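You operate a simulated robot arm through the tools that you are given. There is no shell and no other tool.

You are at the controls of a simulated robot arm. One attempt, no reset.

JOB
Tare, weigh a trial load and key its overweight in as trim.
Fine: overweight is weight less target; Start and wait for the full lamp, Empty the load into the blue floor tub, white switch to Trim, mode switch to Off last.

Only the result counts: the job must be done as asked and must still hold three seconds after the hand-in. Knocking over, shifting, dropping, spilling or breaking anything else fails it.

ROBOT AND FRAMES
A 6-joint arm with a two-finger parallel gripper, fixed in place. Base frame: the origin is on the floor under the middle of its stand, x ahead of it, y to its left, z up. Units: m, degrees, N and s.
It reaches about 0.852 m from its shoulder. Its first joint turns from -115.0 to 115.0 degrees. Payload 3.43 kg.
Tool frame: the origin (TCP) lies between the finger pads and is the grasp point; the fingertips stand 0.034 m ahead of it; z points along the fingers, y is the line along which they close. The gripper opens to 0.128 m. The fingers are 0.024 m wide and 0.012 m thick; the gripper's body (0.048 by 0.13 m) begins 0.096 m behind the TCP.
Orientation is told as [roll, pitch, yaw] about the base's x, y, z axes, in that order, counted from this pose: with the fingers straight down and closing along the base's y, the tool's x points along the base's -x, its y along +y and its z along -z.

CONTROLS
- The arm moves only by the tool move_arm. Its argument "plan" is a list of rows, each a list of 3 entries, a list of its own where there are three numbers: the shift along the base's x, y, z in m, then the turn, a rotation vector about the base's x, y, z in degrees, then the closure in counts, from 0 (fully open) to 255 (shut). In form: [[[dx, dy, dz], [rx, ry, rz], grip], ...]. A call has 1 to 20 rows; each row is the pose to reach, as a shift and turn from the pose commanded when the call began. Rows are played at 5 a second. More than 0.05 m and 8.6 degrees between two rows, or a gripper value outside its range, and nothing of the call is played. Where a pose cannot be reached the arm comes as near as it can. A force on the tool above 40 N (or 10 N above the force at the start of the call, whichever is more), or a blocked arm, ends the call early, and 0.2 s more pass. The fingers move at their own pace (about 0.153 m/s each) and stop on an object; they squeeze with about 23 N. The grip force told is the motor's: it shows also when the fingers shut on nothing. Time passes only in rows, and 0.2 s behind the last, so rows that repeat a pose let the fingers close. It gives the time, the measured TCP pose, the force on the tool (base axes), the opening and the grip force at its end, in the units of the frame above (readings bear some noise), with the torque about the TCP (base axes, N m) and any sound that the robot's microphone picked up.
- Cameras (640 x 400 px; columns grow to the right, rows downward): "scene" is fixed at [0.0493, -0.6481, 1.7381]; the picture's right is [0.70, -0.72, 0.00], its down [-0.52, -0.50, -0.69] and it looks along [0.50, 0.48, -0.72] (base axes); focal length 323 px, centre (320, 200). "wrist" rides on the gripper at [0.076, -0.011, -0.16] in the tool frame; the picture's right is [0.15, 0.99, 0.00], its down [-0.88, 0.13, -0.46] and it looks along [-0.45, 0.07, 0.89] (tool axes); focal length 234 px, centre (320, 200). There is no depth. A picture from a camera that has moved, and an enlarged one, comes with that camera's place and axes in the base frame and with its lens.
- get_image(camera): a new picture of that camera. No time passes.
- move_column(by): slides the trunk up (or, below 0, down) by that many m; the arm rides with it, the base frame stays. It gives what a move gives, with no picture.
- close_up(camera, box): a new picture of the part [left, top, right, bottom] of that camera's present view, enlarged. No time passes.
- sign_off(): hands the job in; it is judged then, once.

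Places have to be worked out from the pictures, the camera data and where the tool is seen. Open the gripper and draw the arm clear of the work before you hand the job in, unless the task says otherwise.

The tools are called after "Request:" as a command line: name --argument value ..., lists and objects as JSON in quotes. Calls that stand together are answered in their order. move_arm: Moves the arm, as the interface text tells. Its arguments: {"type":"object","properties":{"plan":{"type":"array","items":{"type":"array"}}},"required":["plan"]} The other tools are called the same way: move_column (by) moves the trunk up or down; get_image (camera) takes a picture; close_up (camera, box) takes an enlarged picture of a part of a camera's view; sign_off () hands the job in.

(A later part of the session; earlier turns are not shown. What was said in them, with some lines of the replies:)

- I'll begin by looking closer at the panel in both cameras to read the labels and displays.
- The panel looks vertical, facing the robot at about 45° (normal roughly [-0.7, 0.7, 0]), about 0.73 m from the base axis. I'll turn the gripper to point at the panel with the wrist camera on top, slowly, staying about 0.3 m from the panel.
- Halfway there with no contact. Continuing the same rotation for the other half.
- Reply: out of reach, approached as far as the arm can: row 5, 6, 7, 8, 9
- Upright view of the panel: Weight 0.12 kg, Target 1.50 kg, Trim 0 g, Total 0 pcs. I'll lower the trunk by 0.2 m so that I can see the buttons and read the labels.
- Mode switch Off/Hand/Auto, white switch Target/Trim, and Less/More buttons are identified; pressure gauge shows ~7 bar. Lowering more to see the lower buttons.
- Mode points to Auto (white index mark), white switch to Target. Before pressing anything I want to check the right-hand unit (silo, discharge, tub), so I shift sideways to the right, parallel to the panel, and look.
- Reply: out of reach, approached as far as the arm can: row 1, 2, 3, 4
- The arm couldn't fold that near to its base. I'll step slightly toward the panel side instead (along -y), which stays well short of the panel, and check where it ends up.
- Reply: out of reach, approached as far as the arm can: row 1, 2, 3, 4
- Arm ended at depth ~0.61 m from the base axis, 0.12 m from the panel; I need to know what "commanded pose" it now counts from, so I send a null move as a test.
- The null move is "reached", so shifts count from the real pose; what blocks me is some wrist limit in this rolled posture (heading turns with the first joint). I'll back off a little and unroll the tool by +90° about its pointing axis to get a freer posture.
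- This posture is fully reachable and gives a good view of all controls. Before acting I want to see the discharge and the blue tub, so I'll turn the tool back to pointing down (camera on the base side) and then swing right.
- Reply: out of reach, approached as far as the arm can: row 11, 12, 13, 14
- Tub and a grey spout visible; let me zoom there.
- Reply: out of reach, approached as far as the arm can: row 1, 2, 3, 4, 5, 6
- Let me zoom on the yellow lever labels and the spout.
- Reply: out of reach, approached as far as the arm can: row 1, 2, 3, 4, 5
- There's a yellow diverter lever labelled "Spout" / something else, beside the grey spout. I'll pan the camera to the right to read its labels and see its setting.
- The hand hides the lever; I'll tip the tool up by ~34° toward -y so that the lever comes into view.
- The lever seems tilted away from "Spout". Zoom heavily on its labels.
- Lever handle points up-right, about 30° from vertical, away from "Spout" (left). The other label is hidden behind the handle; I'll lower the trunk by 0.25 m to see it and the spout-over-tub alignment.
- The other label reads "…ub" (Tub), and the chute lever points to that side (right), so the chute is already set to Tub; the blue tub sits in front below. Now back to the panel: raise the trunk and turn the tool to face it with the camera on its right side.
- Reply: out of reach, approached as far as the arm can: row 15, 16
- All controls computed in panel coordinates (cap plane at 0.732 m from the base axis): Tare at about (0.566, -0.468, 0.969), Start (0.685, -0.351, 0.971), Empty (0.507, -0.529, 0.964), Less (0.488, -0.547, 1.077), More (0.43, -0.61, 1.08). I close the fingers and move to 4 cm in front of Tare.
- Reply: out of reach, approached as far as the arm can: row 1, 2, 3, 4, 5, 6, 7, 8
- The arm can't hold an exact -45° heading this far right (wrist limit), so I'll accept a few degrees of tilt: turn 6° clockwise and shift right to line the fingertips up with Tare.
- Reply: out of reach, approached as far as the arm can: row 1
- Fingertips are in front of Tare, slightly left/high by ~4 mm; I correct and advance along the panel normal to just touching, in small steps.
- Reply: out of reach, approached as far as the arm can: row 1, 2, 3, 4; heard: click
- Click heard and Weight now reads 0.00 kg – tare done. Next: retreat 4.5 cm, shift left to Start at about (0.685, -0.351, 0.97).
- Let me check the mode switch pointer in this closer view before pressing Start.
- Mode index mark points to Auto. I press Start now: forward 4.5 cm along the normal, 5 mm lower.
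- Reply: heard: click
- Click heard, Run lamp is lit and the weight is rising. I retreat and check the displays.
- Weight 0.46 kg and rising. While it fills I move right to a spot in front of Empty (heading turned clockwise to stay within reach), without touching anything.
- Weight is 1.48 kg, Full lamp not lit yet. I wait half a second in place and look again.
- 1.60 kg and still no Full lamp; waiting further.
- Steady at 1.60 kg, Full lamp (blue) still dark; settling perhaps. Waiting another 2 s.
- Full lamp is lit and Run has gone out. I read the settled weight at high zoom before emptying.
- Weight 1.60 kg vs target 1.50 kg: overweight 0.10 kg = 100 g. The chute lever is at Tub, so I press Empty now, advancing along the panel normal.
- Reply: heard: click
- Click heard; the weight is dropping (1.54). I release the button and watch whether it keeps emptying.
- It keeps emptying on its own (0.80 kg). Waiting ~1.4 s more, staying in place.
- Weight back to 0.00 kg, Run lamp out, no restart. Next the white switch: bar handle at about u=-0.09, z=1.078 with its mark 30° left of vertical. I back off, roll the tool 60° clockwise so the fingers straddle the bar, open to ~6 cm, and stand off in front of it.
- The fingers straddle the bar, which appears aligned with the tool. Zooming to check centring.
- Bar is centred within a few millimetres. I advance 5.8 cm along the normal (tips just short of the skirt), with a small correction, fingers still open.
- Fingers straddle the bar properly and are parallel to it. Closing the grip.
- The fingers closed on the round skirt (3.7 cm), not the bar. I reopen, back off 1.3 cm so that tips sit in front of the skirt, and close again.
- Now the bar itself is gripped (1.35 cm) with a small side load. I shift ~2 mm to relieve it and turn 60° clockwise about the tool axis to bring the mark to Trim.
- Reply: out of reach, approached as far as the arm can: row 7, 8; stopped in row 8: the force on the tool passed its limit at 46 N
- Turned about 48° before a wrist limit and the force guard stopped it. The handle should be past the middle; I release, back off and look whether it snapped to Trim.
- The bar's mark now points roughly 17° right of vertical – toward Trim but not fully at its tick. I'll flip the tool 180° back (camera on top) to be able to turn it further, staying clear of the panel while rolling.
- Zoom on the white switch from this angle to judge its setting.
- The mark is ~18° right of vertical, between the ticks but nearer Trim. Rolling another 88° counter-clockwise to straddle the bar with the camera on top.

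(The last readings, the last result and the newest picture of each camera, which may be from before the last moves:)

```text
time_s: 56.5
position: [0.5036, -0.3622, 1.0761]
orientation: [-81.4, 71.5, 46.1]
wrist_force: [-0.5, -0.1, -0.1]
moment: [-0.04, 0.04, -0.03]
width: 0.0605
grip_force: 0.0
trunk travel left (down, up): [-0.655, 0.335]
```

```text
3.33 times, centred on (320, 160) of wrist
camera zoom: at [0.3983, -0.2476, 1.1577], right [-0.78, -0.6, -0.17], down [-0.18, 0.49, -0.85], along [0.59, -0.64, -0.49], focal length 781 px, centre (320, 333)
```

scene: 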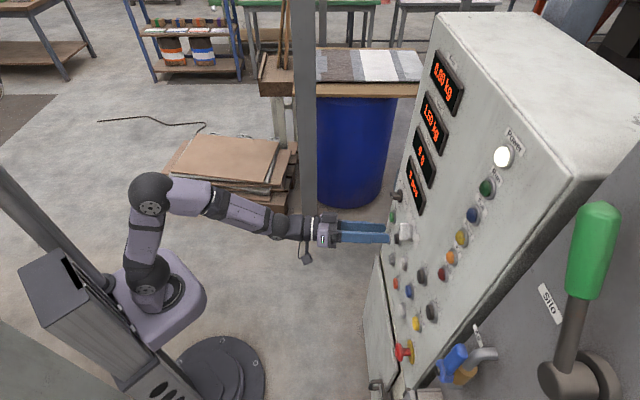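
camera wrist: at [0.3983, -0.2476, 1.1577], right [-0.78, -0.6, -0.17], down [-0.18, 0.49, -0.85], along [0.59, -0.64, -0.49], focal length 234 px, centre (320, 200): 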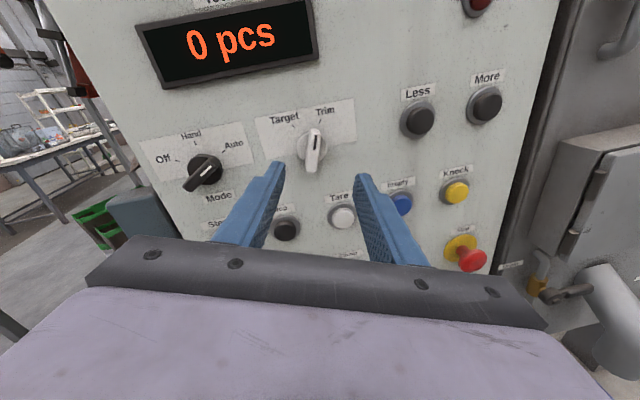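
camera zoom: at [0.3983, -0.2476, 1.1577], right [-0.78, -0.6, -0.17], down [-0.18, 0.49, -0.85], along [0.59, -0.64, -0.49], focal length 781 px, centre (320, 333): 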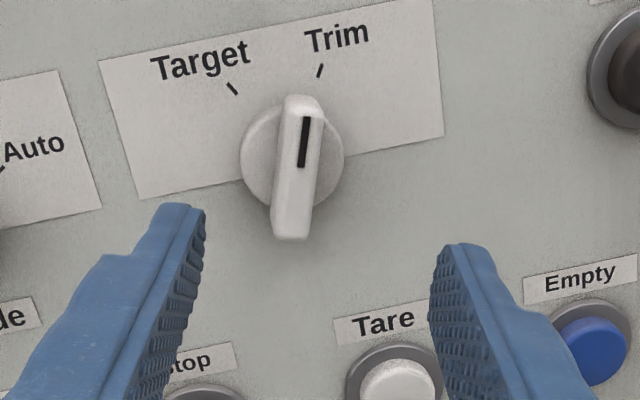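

Tool and bar are aligned (both ≈19° right of vertical). I advance to the earlier grip depth and close on the bar.

Request:
move_arm --plan '[[[0.015, -0.0165, 0], [0, 0, 0], 135], [[0.03, -0.033, 0], [0, 0, 0], 135], [[0.042, -0.0465, -0.0006], [0, 0, 0], 135], [[0.0502, -0.0556, -0.0006], [0, 0, 0], 135], [[0.0502, -0.0556, -0.0006], [0, 0, 0], 255], [[0.0502, -0.0556, -0.0006], [0, 0, 0], 255], [[0.0502, -0.0556, -0.0006], [0, 0, 0], 255]]'

Request:
close_up --camera "wrist" --box '[240, 100, 400, 220]'

```text
time_s: 58.1
position: [0.5563, -0.4169, 1.0749]
orientation: [-81.6, 71.6, 46.1]
wrist_force: [12.0, 2.5, 6.7]
moment: [0.48, 0.47, 1.19]
width: 0.0144
grip_force: 45.2
trunk travel left (down, up): [-0.655, 0.335]
```

```text
3.33 times, centred on (320, 160) of wrist
camera zoom: at [0.4499, -0.3024, 1.1574], right [-0.78, -0.6, -0.17], down [-0.19, 0.48, -0.85], along [0.6, -0.64, -0.49], focal length 781 px, centre (320, 333)
```

zoom: 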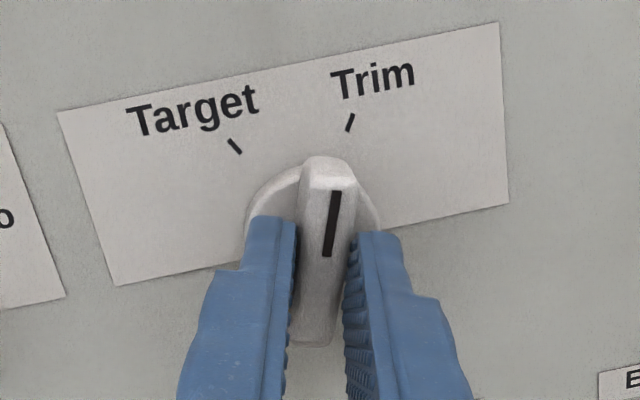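

Bar gripped. Turning clockwise another ~14° in small steps.

Request:
move_arm --plan '[[[0, 0, 0], [2.43, -3.18, -0.18], 255], [[0, 0, 0], [4.86, -6.36, -0.36], 255], [[0, 0, 0], [7.3, -9.54, -0.54], 255], [[0, 0, 0], [8.5, -11.1, -0.63], 255]]'

Request:
close_up --camera "wrist" --box '[240, 100, 400, 220]'

```text
time_s: 59.1
position: [0.5557, -0.4162, 1.0754]
orientation: [-85.4, 57.8, 42.0]
wrist_force: [13.4, 3.9, 8.0]
moment: [-0.75, 1.0, 1.07]
width: 0.0146
grip_force: 44.9
trunk travel left (down, up): [-0.655, 0.335]
```

```text
3.33 times, centred on (320, 160) of wrist
camera zoom: at [0.4355, -0.3121, 1.1515], right [-0.73, -0.55, -0.4], down [-0.02, 0.61, -0.79], along [0.68, -0.57, -0.46], focal length 781 px, centre (320, 333)
```

zoom: 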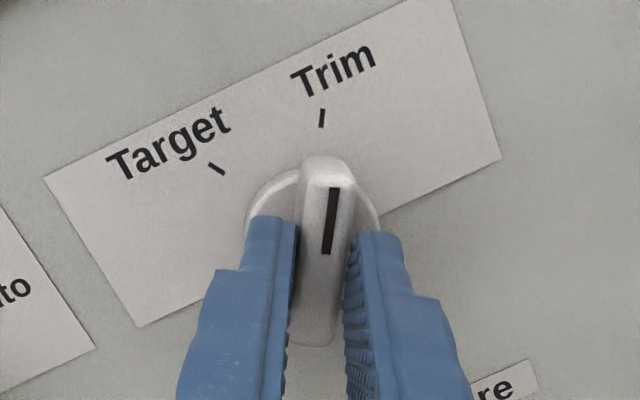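

The mark lines up with the Trim tick and the torque shows the end stop. I release and back off.

Request:
move_arm --plan '[[[0, 0, 0], [0, 0, 0], 135], [[0, 0, 0], [0, 0, 0], 135], [[-0.014, 0.014, 0], [0, 0, 0], 135], [[-0.04, 0.04, 0], [0, 0, 0], 135]]'

Request:
close_up --camera "wrist" --box '[240, 80, 400, 200]'

Request:
get_image --camera "scene"

```text
time_s: 60.1
position: [0.5135, -0.3782, 1.0743]
orientation: [-85.2, 57.5, 42.0]
wrist_force: [0.9, -1.1, -0.5]
moment: [0.04, -0.01, -0.03]
width: 0.0605
grip_force: 0.0
trunk travel left (down, up): [-0.655, 0.335]
```

```text
3.33 times, centred on (320, 140) of wrist
camera zoom: at [0.3925, -0.2746, 1.151], right [-0.73, -0.55, -0.41], down [-0.02, 0.61, -0.79], along [0.68, -0.57, -0.46], focal length 781 px, centre (320, 400)
```

zoom: 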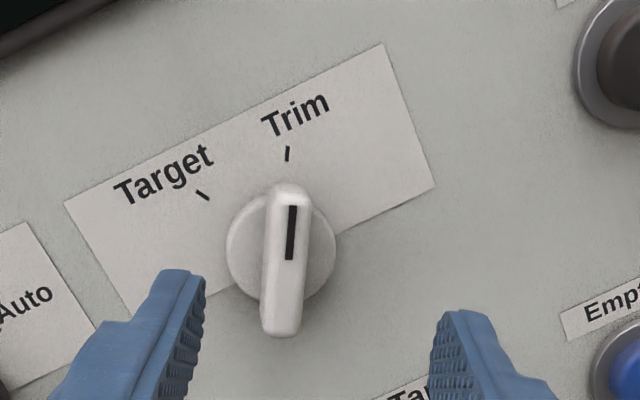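

```text
taken
```

scene: 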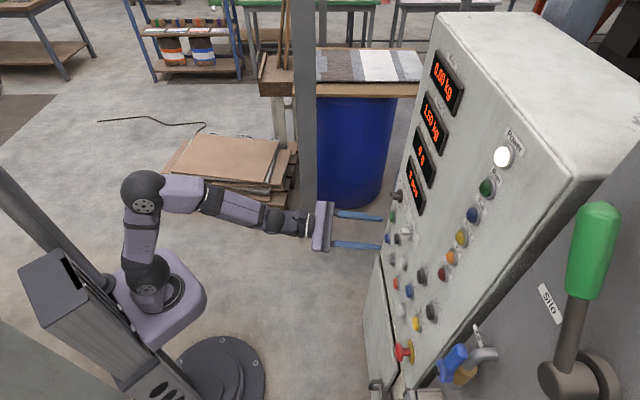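

White switch is exactly on Trim. Next: More, at about u=0.126, z=1.08. I close the fingers, roll back to the camera-right posture, turn the heading to about -69° and move in front of it.

Request:
move_arm --plan '[[[-0.016, -0.021, 0], [3.3, -6.4, -2.11], 255], [[-0.0324, -0.0425, 0.001], [6.6, -12.8, -4.22], 255], [[-0.0486, -0.0637, 0.0015], [9.9, -19.2, -6.34], 255], [[-0.0648, -0.0849, 0.002], [13.2, -25.6, -8.45], 255], [[-0.081, -0.1061, 0.0025], [16.5, -32.0, -10.56], 255], [[-0.0973, -0.1273, 0.003], [19.8, -38.4, -12.67], 255], [[-0.1135, -0.1486, 0.0035], [23.1, -44.8, -14.8], 255], [[-0.1297, -0.1698, 0.0037], [26.4, -51.2, -16.9], 255], [[-0.1297, -0.1698, 0.0037], [26.4, -51.2, -16.9], 255]]'

Request:
get_image --camera "wrist"

Request:
get_image --camera "scene"

```text
time_s: 62.1
position: [0.3839, -0.5471, 1.0794]
orientation: [-89.7, 0.2, 20.9]
wrist_force: [0.5, -0.1, -0.5]
moment: [-0.02, 0.02, -0.02]
width: 0.0003
grip_force: 22.7
trunk travel left (down, up): [-0.655, 0.335]
```

```text
taken
camera wrist: at [0.2562, -0.4265, 1.0908], right [-0.14, -0.05, -0.99], down [0.66, 0.74, -0.13], along [0.74, -0.67, -0.07], focal length 234 px, centre (320, 200)
```

wrist: 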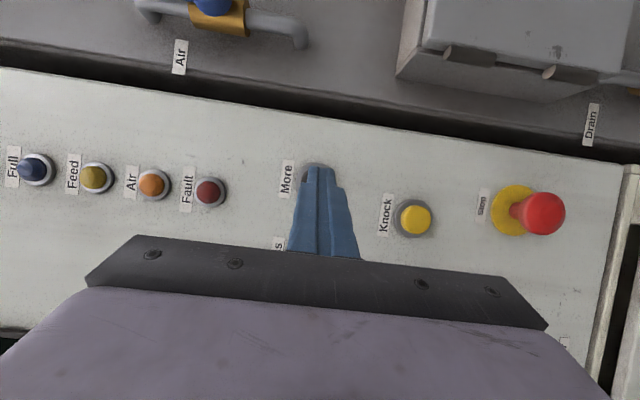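

```text
taken
```

scene: 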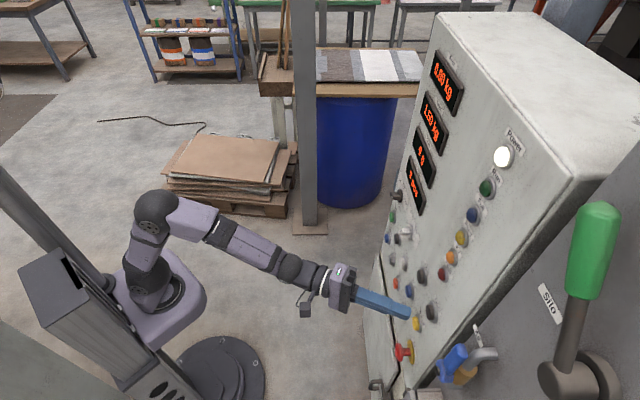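

Zoom to verify fingertip alignment with More.

Request:
close_up --camera "wrist" --box '[270, 130, 370, 210]'

Request:
close_up --camera "scene" --box '[380, 270, 460, 340]'

```text
5.00 times, centred on (320, 170) of wrist
camera zoom: at [0.2562, -0.4265, 1.0908], right [-0.14, -0.05, -0.99], down [0.66, 0.74, -0.13], along [0.74, -0.67, -0.07], focal length 1171 px, centre (320, 350)
```

zoom: 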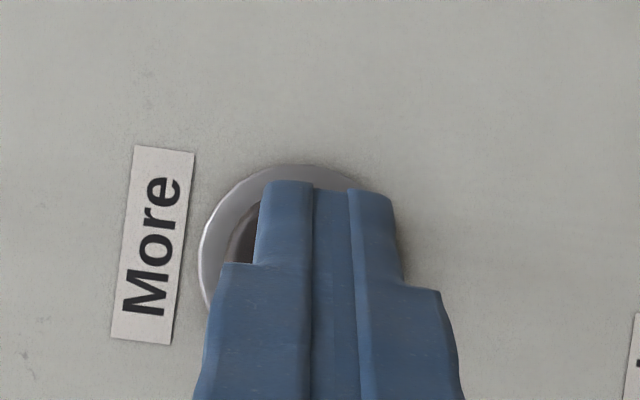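

```text
5.71 times, centred on (420, 305) of scene
camera zoom: at [0.0493, -0.6481, 1.7381], right [0.7, -0.72, 0.0], down [-0.52, -0.5, -0.69], along [0.5, 0.48, -0.72], focal length 1847 px, centre (-251, -400)
```

zoom: 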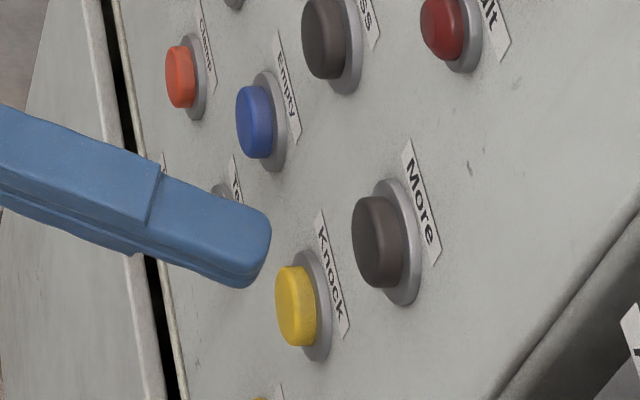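

Tip is ~2 mm low; I raise it a little and press More once along the normal.

Request:
move_arm --plan '[[[0.012, -0.012, 0.002], [0, 0, 0], 255], [[0.0225, -0.0225, 0.002], [0, 0, 0], 255], [[0.0262, -0.0262, 0.002], [0, 0, 0], 255], [[0.029, -0.029, 0.002], [0, 0, 0], 255]]'

Request:
close_up --camera "scene" --box '[400, 30, 560, 300]'

```text
time_s: 63.1
position: [0.4114, -0.5746, 1.0814]
orientation: [-89.8, 0.1, 20.9]
wrist_force: [-8.6, 9.8, -1.1]
moment: [-0.04, 0.07, 0.03]
width: 0.0
grip_force: 22.7
trunk travel left (down, up): [-0.655, 0.335]
heard: click
```

```text
1.48 times, centred on (480, 165) of scene
camera zoom: at [0.0493, -0.6481, 1.7381], right [0.7, -0.72, 0.0], down [-0.52, -0.5, -0.69], along [0.5, 0.48, -0.72], focal length 479 px, centre (83, 252)
```

zoom: 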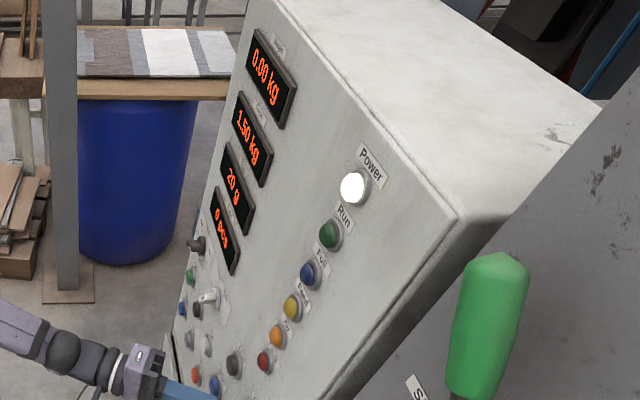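

Click; trim display seems to read 20 g. Confirm by zoom.

Request:
close_up --camera "scene" --box '[400, 120, 450, 220]'

```text
4.00 times, centred on (425, 170) of scene
camera zoom: at [0.0493, -0.6481, 1.7381], right [0.7, -0.72, 0.0], down [-0.52, -0.5, -0.69], along [0.5, 0.48, -0.72], focal length 1293 px, centre (-100, 320)
```

zoom: 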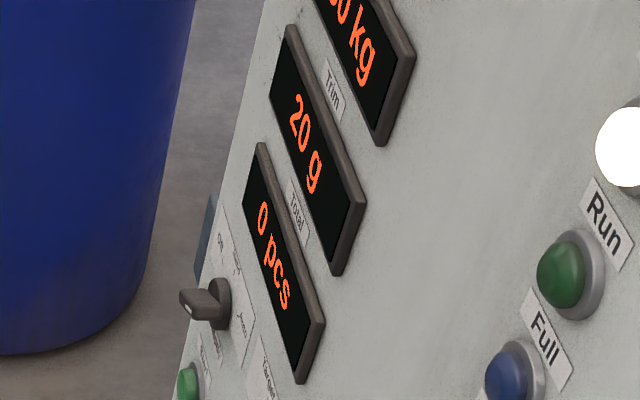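

Each press adds 20 g, so four more presses are needed. I do two release/press cycles and check.

Request:
move_arm --plan '[[[-0.009, 0.009, 0], [0, 0, 0], 255], [[-0.011, 0.011, 0], [0, 0, 0], 255], [[-0.004, 0.004, 0], [0, 0, 0], 255], [[0, 0, 0], [0, 0, 0], 255], [[0, 0, 0], [0, 0, 0], 255], [[-0.009, 0.009, 0], [0, 0, 0], 255], [[-0.011, 0.011, 0], [0, 0, 0], 255], [[-0.004, 0.004, 0], [0, 0, 0], 255], [[0, 0, 0], [0, 0, 0], 255], [[0, 0, 0], [0, 0, 0], 255]]'

Request:
close_up --camera "scene" --box '[400, 120, 450, 220]'

```text
time_s: 65.3
position: [0.4118, -0.5753, 1.0818]
orientation: [-89.9, 0.2, 21.0]
wrist_force: [-8.5, 10.4, -1.8]
moment: [0.04, 0.09, -0.04]
width: 0.0
grip_force: 22.7
trunk travel left (down, up): [-0.655, 0.335]
heard: click, click
```

```text
4.00 times, centred on (425, 170) of scene
camera zoom: at [0.0493, -0.6481, 1.7381], right [0.7, -0.72, 0.0], down [-0.52, -0.5, -0.69], along [0.5, 0.48, -0.72], focal length 1293 px, centre (-100, 320)
```

zoom: 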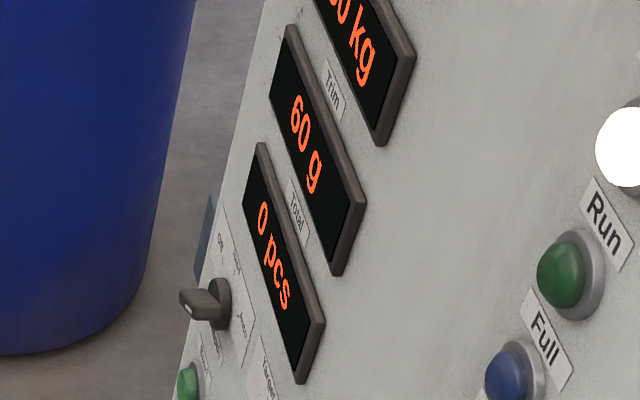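

Two clicks, 60 g. The same two cycles again to reach 100 g.

Request:
move_arm --plan '[[[-0.009, 0.009, 0], [0, 0, 0], 255], [[-0.011, 0.011, 0], [0, 0, 0], 255], [[-0.004, 0.004, 0], [0, 0, 0], 255], [[0, 0, 0], [0, 0, 0], 255], [[0, 0, 0], [0, 0, 0], 255], [[-0.009, 0.009, 0], [0, 0, 0], 255], [[-0.011, 0.011, 0], [0, 0, 0], 255], [[-0.004, 0.004, 0], [0, 0, 0], 255], [[0, 0, 0], [0, 0, 0], 255], [[0, 0, 0], [0, 0, 0], 255]]'

Request:
close_up --camera "scene" --box '[400, 120, 450, 220]'

```text
time_s: 67.5
position: [0.4125, -0.5754, 1.0803]
orientation: [-89.7, 0.3, 21.1]
wrist_force: [-8.0, 10.9, -2.6]
moment: [0.08, 0.08, 0.02]
width: 0.0
grip_force: 22.7
trunk travel left (down, up): [-0.655, 0.335]
heard: click, click
```

```text
4.00 times, centred on (425, 170) of scene
camera zoom: at [0.0493, -0.6481, 1.7381], right [0.7, -0.72, 0.0], down [-0.52, -0.5, -0.69], along [0.5, 0.48, -0.72], focal length 1293 px, centre (-100, 320)
```

zoom: 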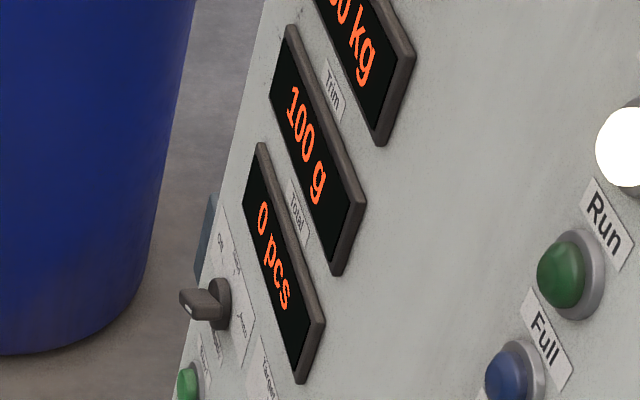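

Trim reads 100 g – correct. Last: the mode switch. I retreat, move left to the mode knob (u≈-0.218, z≈1.075), roll to 60° so the fingers straddle its bar (at Auto), heading straight at the panel.

Request:
move_arm --plan '[[[-0.025, 0.025, 0], [0, 0, 0], 255], [[-0.0424, 0.0424, 0], [0, 0, 0], 255], [[-0.0128, 0.0718, -0.0007], [-2.06, 3.17, 2.93], 255], [[0.0168, 0.1012, -0.0014], [-4.12, 6.34, 5.86], 255], [[0.0464, 0.1306, -0.0022], [-6.18, 9.51, 8.79], 255], [[0.076, 0.16, -0.0029], [-8.24, 12.68, 11.72], 255], [[0.1056, 0.1894, -0.0036], [-10.3, 15.85, 14.65], 200], [[0.1352, 0.2188, -0.0044], [-12.36, 19.02, 17.58], 135], [[0.1648, 0.2482, -0.0051], [-14.42, 22.19, 20.51], 135], [[0.1944, 0.2776, -0.0058], [-16.46, 25.35, 23.45], 135], [[0.1944, 0.2776, -0.0058], [-16.46, 25.35, 23.45], 135]]'

Request:
get_image --camera "wrist"

Request:
close_up --camera "wrist" --box '[240, 100, 400, 220]'

Request:
get_image --camera "scene"

```text
time_s: 69.9
position: [0.6093, -0.3, 1.073]
orientation: [-89.7, 30.3, 45.0]
wrist_force: [-1.3, 0.0, 0.1]
moment: [0.02, 0.02, 0.01]
width: 0.0602
grip_force: 0.1
trunk travel left (down, up): [-0.655, 0.335]
```

```text
taken
camera wrist: at [0.454, -0.2304, 1.1214], right [-0.45, -0.44, -0.78], down [0.17, 0.81, -0.56], along [0.88, -0.38, -0.29], focal length 234 px, centre (320, 200)
```

wrist: 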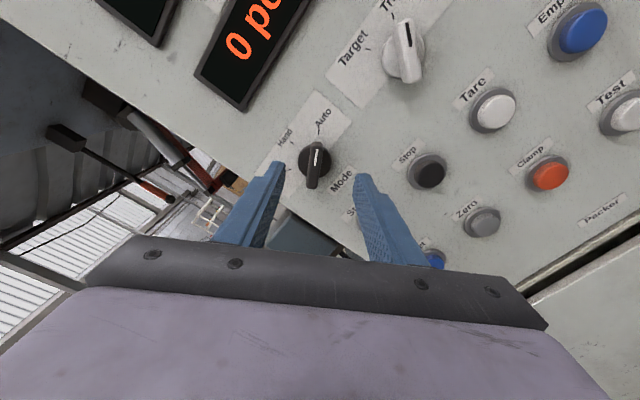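

```text
3.33 times, centred on (320, 160) of wrist
camera zoom: at [0.454, -0.2304, 1.1214], right [-0.45, -0.44, -0.78], down [0.17, 0.81, -0.56], along [0.88, -0.38, -0.29], focal length 781 px, centre (320, 333)
```

zoom: 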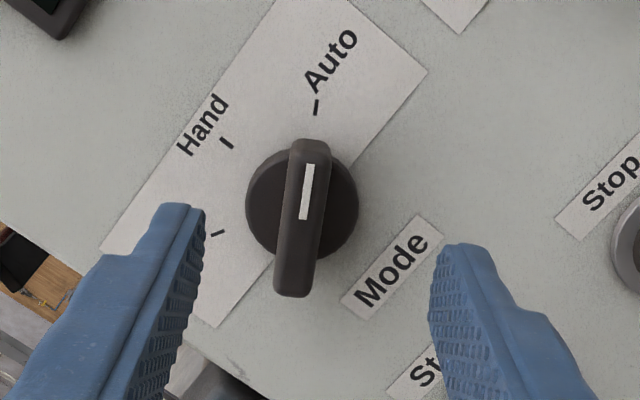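

```text
taken
```

scene: 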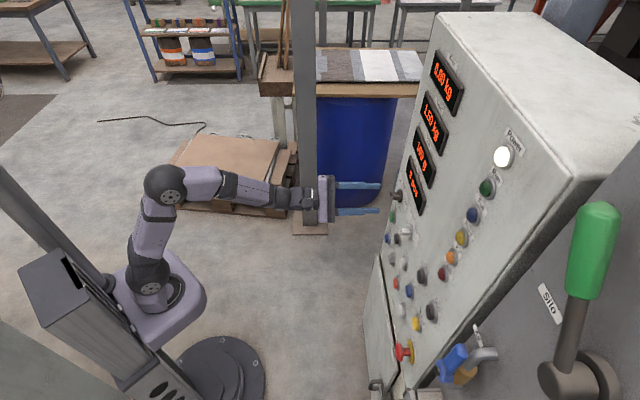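

Bar aligned with the tool, offset ~4 mm. I correct, advance 4.4 cm to the grip depth that worked on the white switch, and close.

Request:
move_arm --plan '[[[0.012, -0.008, 0.002], [0, 0, 0], 135], [[0.023, -0.019, 0.0035], [0, 0, 0], 135], [[0.0331, -0.0291, 0.0035], [0, 0, 0], 135], [[0.0331, -0.0291, 0.0035], [0, 0, 0], 135], [[0.0331, -0.0291, 0.0035], [0, 0, 0], 255], [[0.0331, -0.0291, 0.0035], [0, 0, 0], 255], [[0.0331, -0.0291, 0.0035], [0, 0, 0], 255]]'

Request:
close_up --camera "wrist" --box '[240, 100, 400, 220]'

```text
time_s: 71.5
position: [0.6418, -0.329, 1.0775]
orientation: [-89.8, 30.3, 45.0]
wrist_force: [0.4, -0.7, -0.4]
moment: [-0.08, -0.05, 0.02]
width: 0.0125
grip_force: 44.9
trunk travel left (down, up): [-0.655, 0.335]
```

```text
3.33 times, centred on (320, 160) of wrist
camera zoom: at [0.4864, -0.2584, 1.1253], right [-0.44, -0.44, -0.78], down [0.17, 0.81, -0.55], along [0.88, -0.38, -0.29], focal length 781 px, centre (320, 333)
```

zoom: 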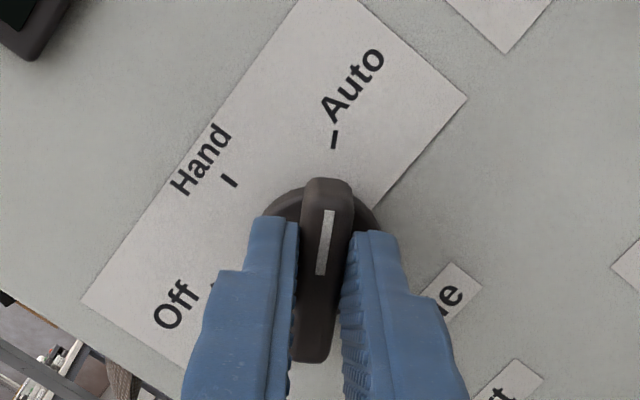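

Bar gripped cleanly with almost no side load. Turning counter-clockwise 60° toward Hand first.

Request:
move_arm --plan '[[[0, 0, 0], [-5.3, 5.3, 0], 255], [[0, 0, 0], [-10.6, 10.6, 0], 255], [[0, 0, 0], [-15.9, 15.9, 0], 255], [[0, 0, 0], [-21.2, 21.2, 0], 255], [[0, 0, 0], [-26.5, 26.5, 0], 255], [[0, 0, 0], [-31.8, 31.8, 0], 255], [[0, 0, 0], [-37.1, 37.1, 0], 255], [[0, 0, 0], [-42.4, 42.4, 0], 255]]'

Request:
close_up --camera "wrist" --box '[240, 100, 400, 220]'

```text
time_s: 73.3
position: [0.645, -0.3258, 1.0795]
orientation: [109.6, 89.4, -115.4]
wrist_force: [22.4, 1.9, 14.0]
moment: [0.47, 0.37, 0.5]
width: 0.0128
grip_force: 45.3
trunk travel left (down, up): [-0.655, 0.335]
```

```text
3.33 times, centred on (320, 160) of wrist
camera zoom: at [0.5395, -0.2048, 1.1541], right [-0.7, -0.7, 0.16], down [-0.42, 0.22, -0.88], along [0.58, -0.68, -0.45], focal length 781 px, centre (320, 333)
```

zoom: 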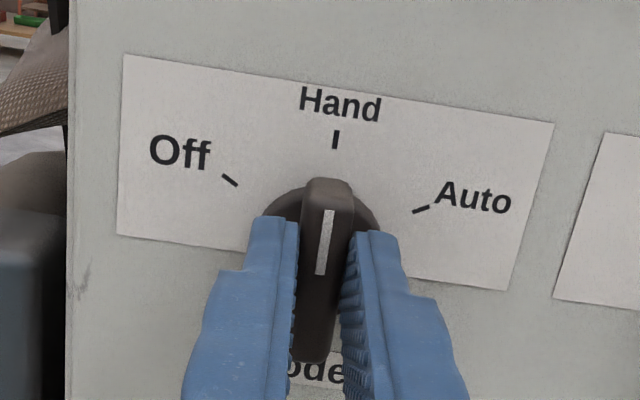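

Mark now points at Hand; the side load tells me I hold the bar ~5 mm off its axis, so I follow that small circle while turning the remaining 60° counter-clockwise to Off.

Request:
move_arm --plan '[[[0.0028, 0.0028, 0.0021], [0, 0, 0], 255], [[0.0033, 0.0033, 0.002], [-5.3, 5.3, 0], 255], [[0.0037, 0.0037, 0.0019], [-10.6, 10.6, 0], 255], [[0.0042, 0.0042, 0.0017], [-15.9, 15.9, 0], 255], [[0.0046, 0.0046, 0.0014], [-21.2, 21.2, 0], 255], [[0.005, 0.005, 0.0011], [-26.5, 26.5, 0], 255], [[0.0053, 0.0053, 0.0006], [-31.8, 31.8, 0], 255], [[0.0056, 0.0056, 0.0001], [-37.1, 37.1, 0], 255], [[0.0059, 0.0059, -0.0004], [-42.4, 42.4, 0], 255]]'

Request:
close_up --camera "wrist" --box '[240, 100, 400, 220]'

```text
time_s: 75.3
position: [0.6471, -0.3241, 1.077]
orientation: [90.3, 29.8, -135.1]
wrist_force: [8.1, -8.2, 8.9]
moment: [0.32, 0.08, -0.64]
width: 0.0128
grip_force: 45.8
trunk travel left (down, up): [-0.655, 0.335]
```

```text
3.33 times, centred on (320, 160) of wrist
camera zoom: at [0.5849, -0.1599, 1.1039], right [-0.26, -0.25, 0.93], down [-0.91, -0.26, -0.33], along [0.33, -0.93, -0.16], focal length 781 px, centre (320, 333)
```

zoom: 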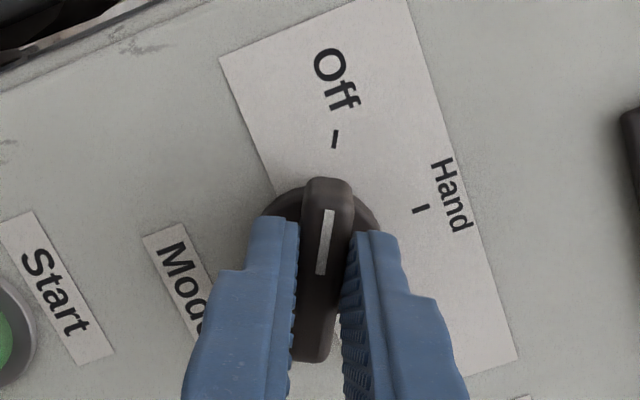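

Mark lines up with the Off tick exactly as it did with Auto. Release and back off straight.

Request:
move_arm --plan '[[[0, 0, 0], [0, 0, 0], 135], [[0, 0, 0], [0, 0, 0], 135], [[0, 0, 0], [0, 0, 0], 135], [[-0.014, 0.014, 0], [0, 0, 0], 135], [[-0.04, 0.04, 0], [0, 0, 0], 135]]'

Request:
close_up --camera "wrist" --box '[240, 80, 400, 200]'

Request:
get_image --camera "scene"

Request:
close_up --camera "scene" --box '[370, 160, 470, 250]'

```text
time_s: 76.5
position: [0.6072, -0.2808, 1.0762]
orientation: [90.3, 29.8, -135.0]
wrist_force: [-0.3, -0.1, -0.1]
moment: [0.04, 0.03, -0.02]
width: 0.0604
grip_force: 0.2
trunk travel left (down, up): [-0.655, 0.335]
```

```text
3.33 times, centred on (320, 140) of wrist
camera zoom: at [0.5441, -0.1178, 1.1036], right [-0.26, -0.25, 0.93], down [-0.91, -0.26, -0.33], along [0.33, -0.93, -0.16], focal length 781 px, centre (320, 400)
```

zoom: 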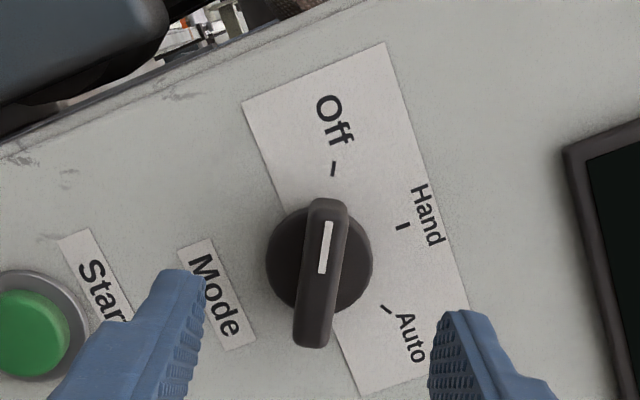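

```text
taken
```

scene: 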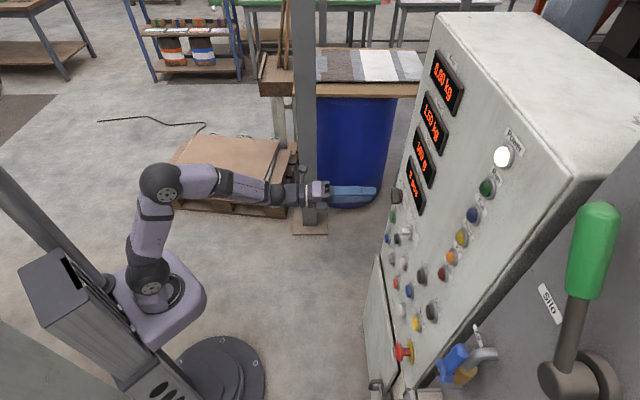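

```text
4.44 times, centred on (420, 205) of scene
camera zoom: at [0.0493, -0.6481, 1.7381], right [0.7, -0.72, 0.0], down [-0.52, -0.5, -0.69], along [0.5, 0.48, -0.72], focal length 1437 px, centre (-124, 178)
```

zoom: 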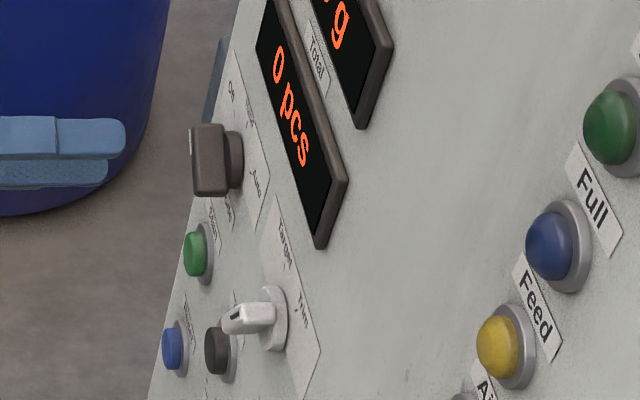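

Mode is at Off, white switch at Trim. I open the gripper fully, draw the arm back further, and re-check the displays.

Request:
move_arm --plan '[[[-0.02, 0.02, 0], [0, 0, 0], 60], [[-0.04, 0.04, 0], [0, 0, 0], 0], [[-0.06, 0.06, 0], [0, 0, 0], 0], [[-0.07, 0.07, 0], [0, 0, 0], 0], [[-0.07, 0.07, 0], [0, 0, 0], 0]]'

Request:
close_up --camera "scene" --box '[390, 40, 490, 220]'

Request:
get_image --camera "wrist"

```text
time_s: 77.7
position: [0.5371, -0.2117, 1.0754]
orientation: [90.3, 29.8, -134.9]
wrist_force: [-0.4, -0.6, -0.1]
moment: [0.02, 0.0, -0.02]
width: 0.1281
grip_force: 0.1
trunk travel left (down, up): [-0.655, 0.335]
```

```text
2.22 times, centred on (440, 130) of scene
camera zoom: at [0.0493, -0.6481, 1.7381], right [0.7, -0.72, 0.0], down [-0.52, -0.5, -0.69], along [0.5, 0.48, -0.72], focal length 718 px, centre (53, 356)
```

zoom: 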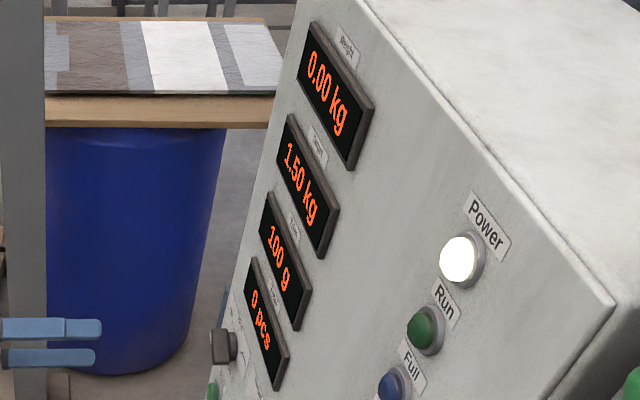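

```text
taken
camera wrist: at [0.4753, -0.0488, 1.1032], right [-0.26, -0.26, 0.93], down [-0.91, -0.26, -0.33], along [0.33, -0.93, -0.16], focal length 234 px, centre (320, 200)
```

wrist: 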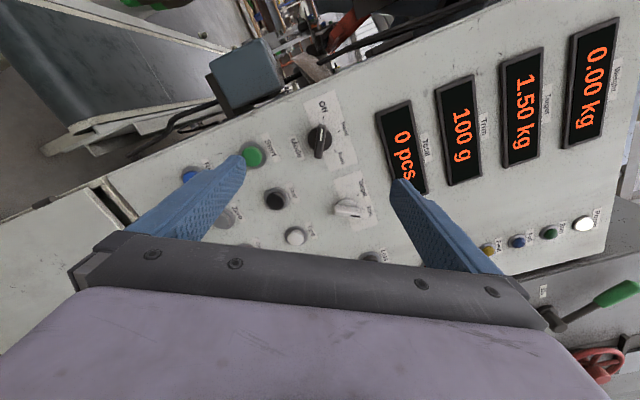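

All readings are right: Weight 0.00, Target 1.50, Trim 100 g, mode Off. Before handing in I want to confirm the load lies in the blue tub, so I roll the tool back to the camera-right posture well away from the panel, as a first step of the known-safe look-down path.

Request:
move_arm --plan '[[[-0.002, -0.003, 0], [5.89, -5.89, 0], 0], [[-0.004, -0.006, 0], [11.78, -11.78, 0], 0], [[-0.006, -0.009, 0], [17.67, -17.67, 0], 0], [[-0.008, -0.012, 0], [23.56, -23.56, 0], 0], [[-0.01, -0.015, 0], [29.45, -29.45, 0], 0], [[-0.012, -0.018, 0], [35.34, -35.34, 0], 0], [[-0.014, -0.021, 0], [41.23, -41.23, 0], 0], [[-0.016, -0.024, 0], [47.12, -47.12, 0], 0], [[-0.018, -0.027, 0], [53.01, -53.01, 0], 0], [[-0.02, -0.03, 0], [58.9, -58.9, 0], 0], [[-0.022, -0.033, 0], [64.8, -64.8, 0], 0], [[-0.024, -0.036, 0], [70.7, -70.7, 0], 0], [[-0.026, -0.039, 0], [76.6, -76.6, 0], 0], [[-0.028, -0.042, 0], [82.5, -82.5, 0], 0], [[-0.03, -0.045, 0], [88.4, -88.4, 0], 0], [[-0.032, -0.05, 0], [94.3, -94.3, 0], 0], [[-0.034, -0.055, 0], [100.2, -100.2, 0], 0], [[-0.037, -0.058, 0], [106.07, -106.07, 0], 0]]'

Request:
get_image --camera "scene"

```text
time_s: 81.5
position: [0.4997, -0.2698, 1.0771]
orientation: [-89.7, 0.0, 45.0]
wrist_force: [-0.2, -0.5, 0.1]
moment: [0.03, 0.0, 0.02]
width: 0.1278
grip_force: 0.0
trunk travel left (down, up): [-0.655, 0.335]
```

```text
taken
```

scene: 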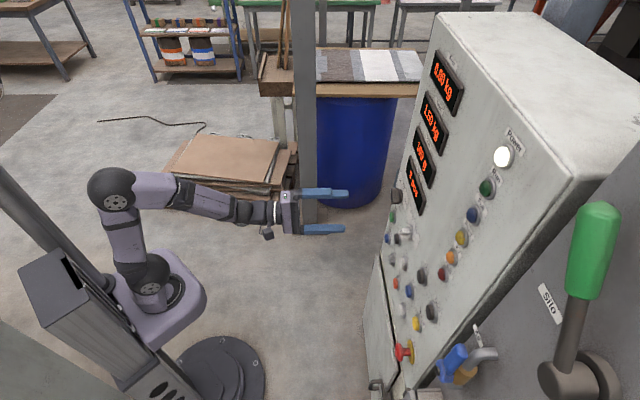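

Rolled back cleanly. Now the reverse of the earlier path to the look-down pose on the right, to view the tub.

Request:
move_arm --plan '[[[-0.023, -0.013, 0.003], [4.84, -4.12, -4.79], 0], [[-0.047, -0.027, 0.005], [9.68, -8.24, -9.57], 0], [[-0.07, -0.041, 0.008], [14.5, -12.4, -14.4], 0], [[-0.093, -0.054, 0.01], [19.4, -16.5, -19.1], 0], [[-0.117, -0.068, 0.013], [24.2, -20.6, -23.9], 0], [[-0.14, -0.082, 0.015], [29.0, -24.7, -28.7], 0], [[-0.164, -0.095, 0.018], [33.9, -28.8, -33.5], 0], [[-0.187, -0.109, 0.02], [38.7, -33.0, -38.3], 0], [[-0.21, -0.123, 0.023], [43.6, -37.1, -43.1], 0], [[-0.234, -0.136, 0.025], [48.4, -41.2, -47.9], 0], [[-0.257, -0.15, 0.028], [53.2, -45.3, -52.6], 0], [[-0.28, -0.163, 0.03], [58.1, -49.4, -57.4], 0], [[-0.304, -0.177, 0.033], [62.9, -53.5, -62.2], 0], [[-0.327, -0.191, 0.035], [67.8, -57.6, -67.0], 0], [[-0.35, -0.204, 0.038], [72.6, -61.8, -71.8], 0], [[-0.374, -0.218, 0.04], [77.5, -65.95, -76.6], 0]]'

Request:
get_image --camera "wrist"

Request:
get_image --camera "scene"

```text
time_s: 84.9
position: [0.1258, -0.4909, 1.1164]
orientation: [2.0, -34.7, -91.8]
wrist_force: [0.5, 0.6, 0.3]
moment: [-0.01, 0.01, -0.01]
width: 0.1282
grip_force: 0.0
trunk travel left (down, up): [-0.655, 0.335]
```

```text
taken
camera wrist: at [0.1136, -0.3375, 1.2036], right [0.99, 0.11, -0.06], down [0.1, -0.46, 0.88], along [0.07, -0.88, -0.47], focal length 234 px, centre (320, 200)
```

wrist: 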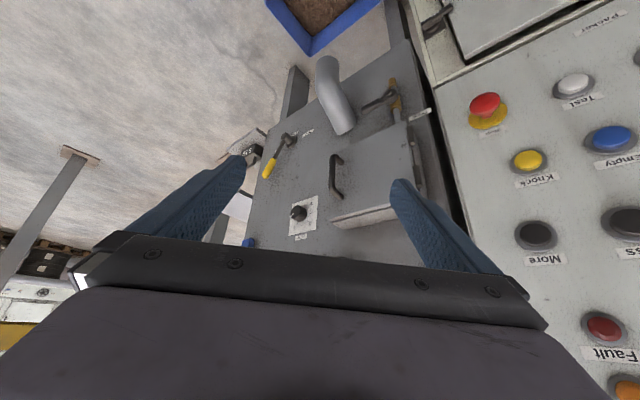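

```text
taken
```

scene: 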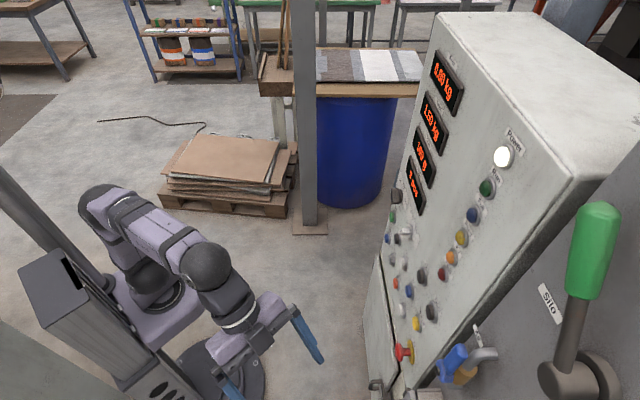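

The tub now shows brown material inside. A zoom to confirm there's no spillage around it.

Request:
close_up --camera "wrist" --box '[220, 0, 420, 130]'

Request:
close_up --camera "scene" --box '[380, 40, 480, 250]'

```text
3.08 times, centred on (320, 65) of wrist
camera zoom: at [0.1136, -0.3375, 1.2036], right [0.99, 0.11, -0.06], down [0.1, -0.46, 0.88], along [0.07, -0.88, -0.47], focal length 720 px, centre (320, 615)
```

zoom: 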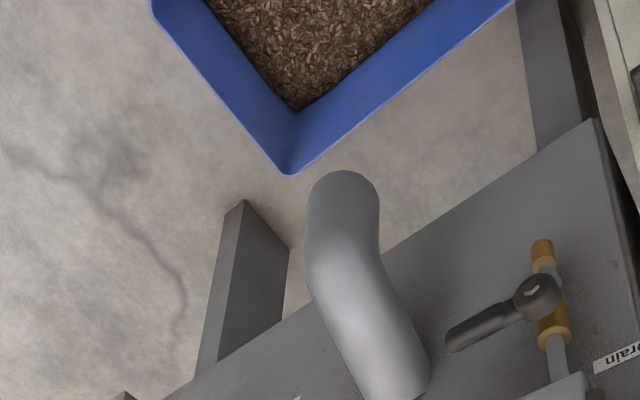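

```text
1.90 times, centred on (430, 145) of scene
camera zoom: at [0.0493, -0.6481, 1.7381], right [0.7, -0.72, 0.0], down [-0.52, -0.5, -0.69], along [0.5, 0.48, -0.72], focal length 616 px, centre (110, 305)
```

zoom: 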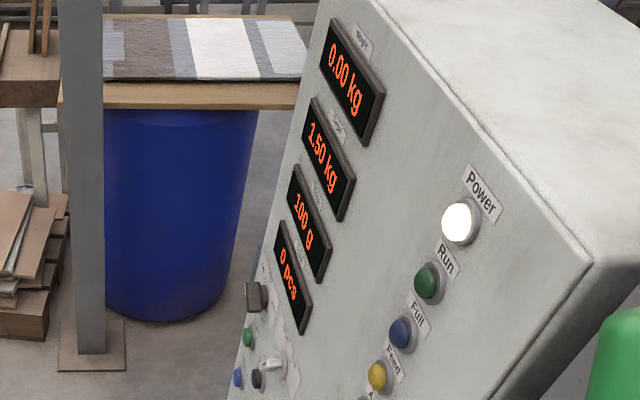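

The load lies in the blue tub with a clean floor around it. The displays read Weight 0.00 kg, Target 1.50 kg and Trim 100 g; the white switch is at Trim and mode is at Off. The gripper is open and the arm is clear, so I'm handing in.

Request:
sign_off

```text
The job is handed in.
```

The job is done and handed in. I tared, ran a trial load, and keyed its 100 g overweight in as trim.

- **Tare:** the weight display went from 0.12 kg to 0.00 kg.
- **Trial load:** after Start, the full lamp lit with 1.60 kg on the display. Against the 1.50 kg target, that is 0.10 kg over.
- **Emptying:** the chute lever already pointed to Tub, so I left it there. The load is in the blue floor tub, and I saw no spill around it.
- **Trim:** five presses of More at 20 g each brought the trim display to 100 g.
- **Switches:** the white switch is at Trim. I turned the mode switch from Auto to Off last.

At hand-in the weight read 0.00 kg and the total 0 pcs. The gripper was open and the arm clear of the panel.
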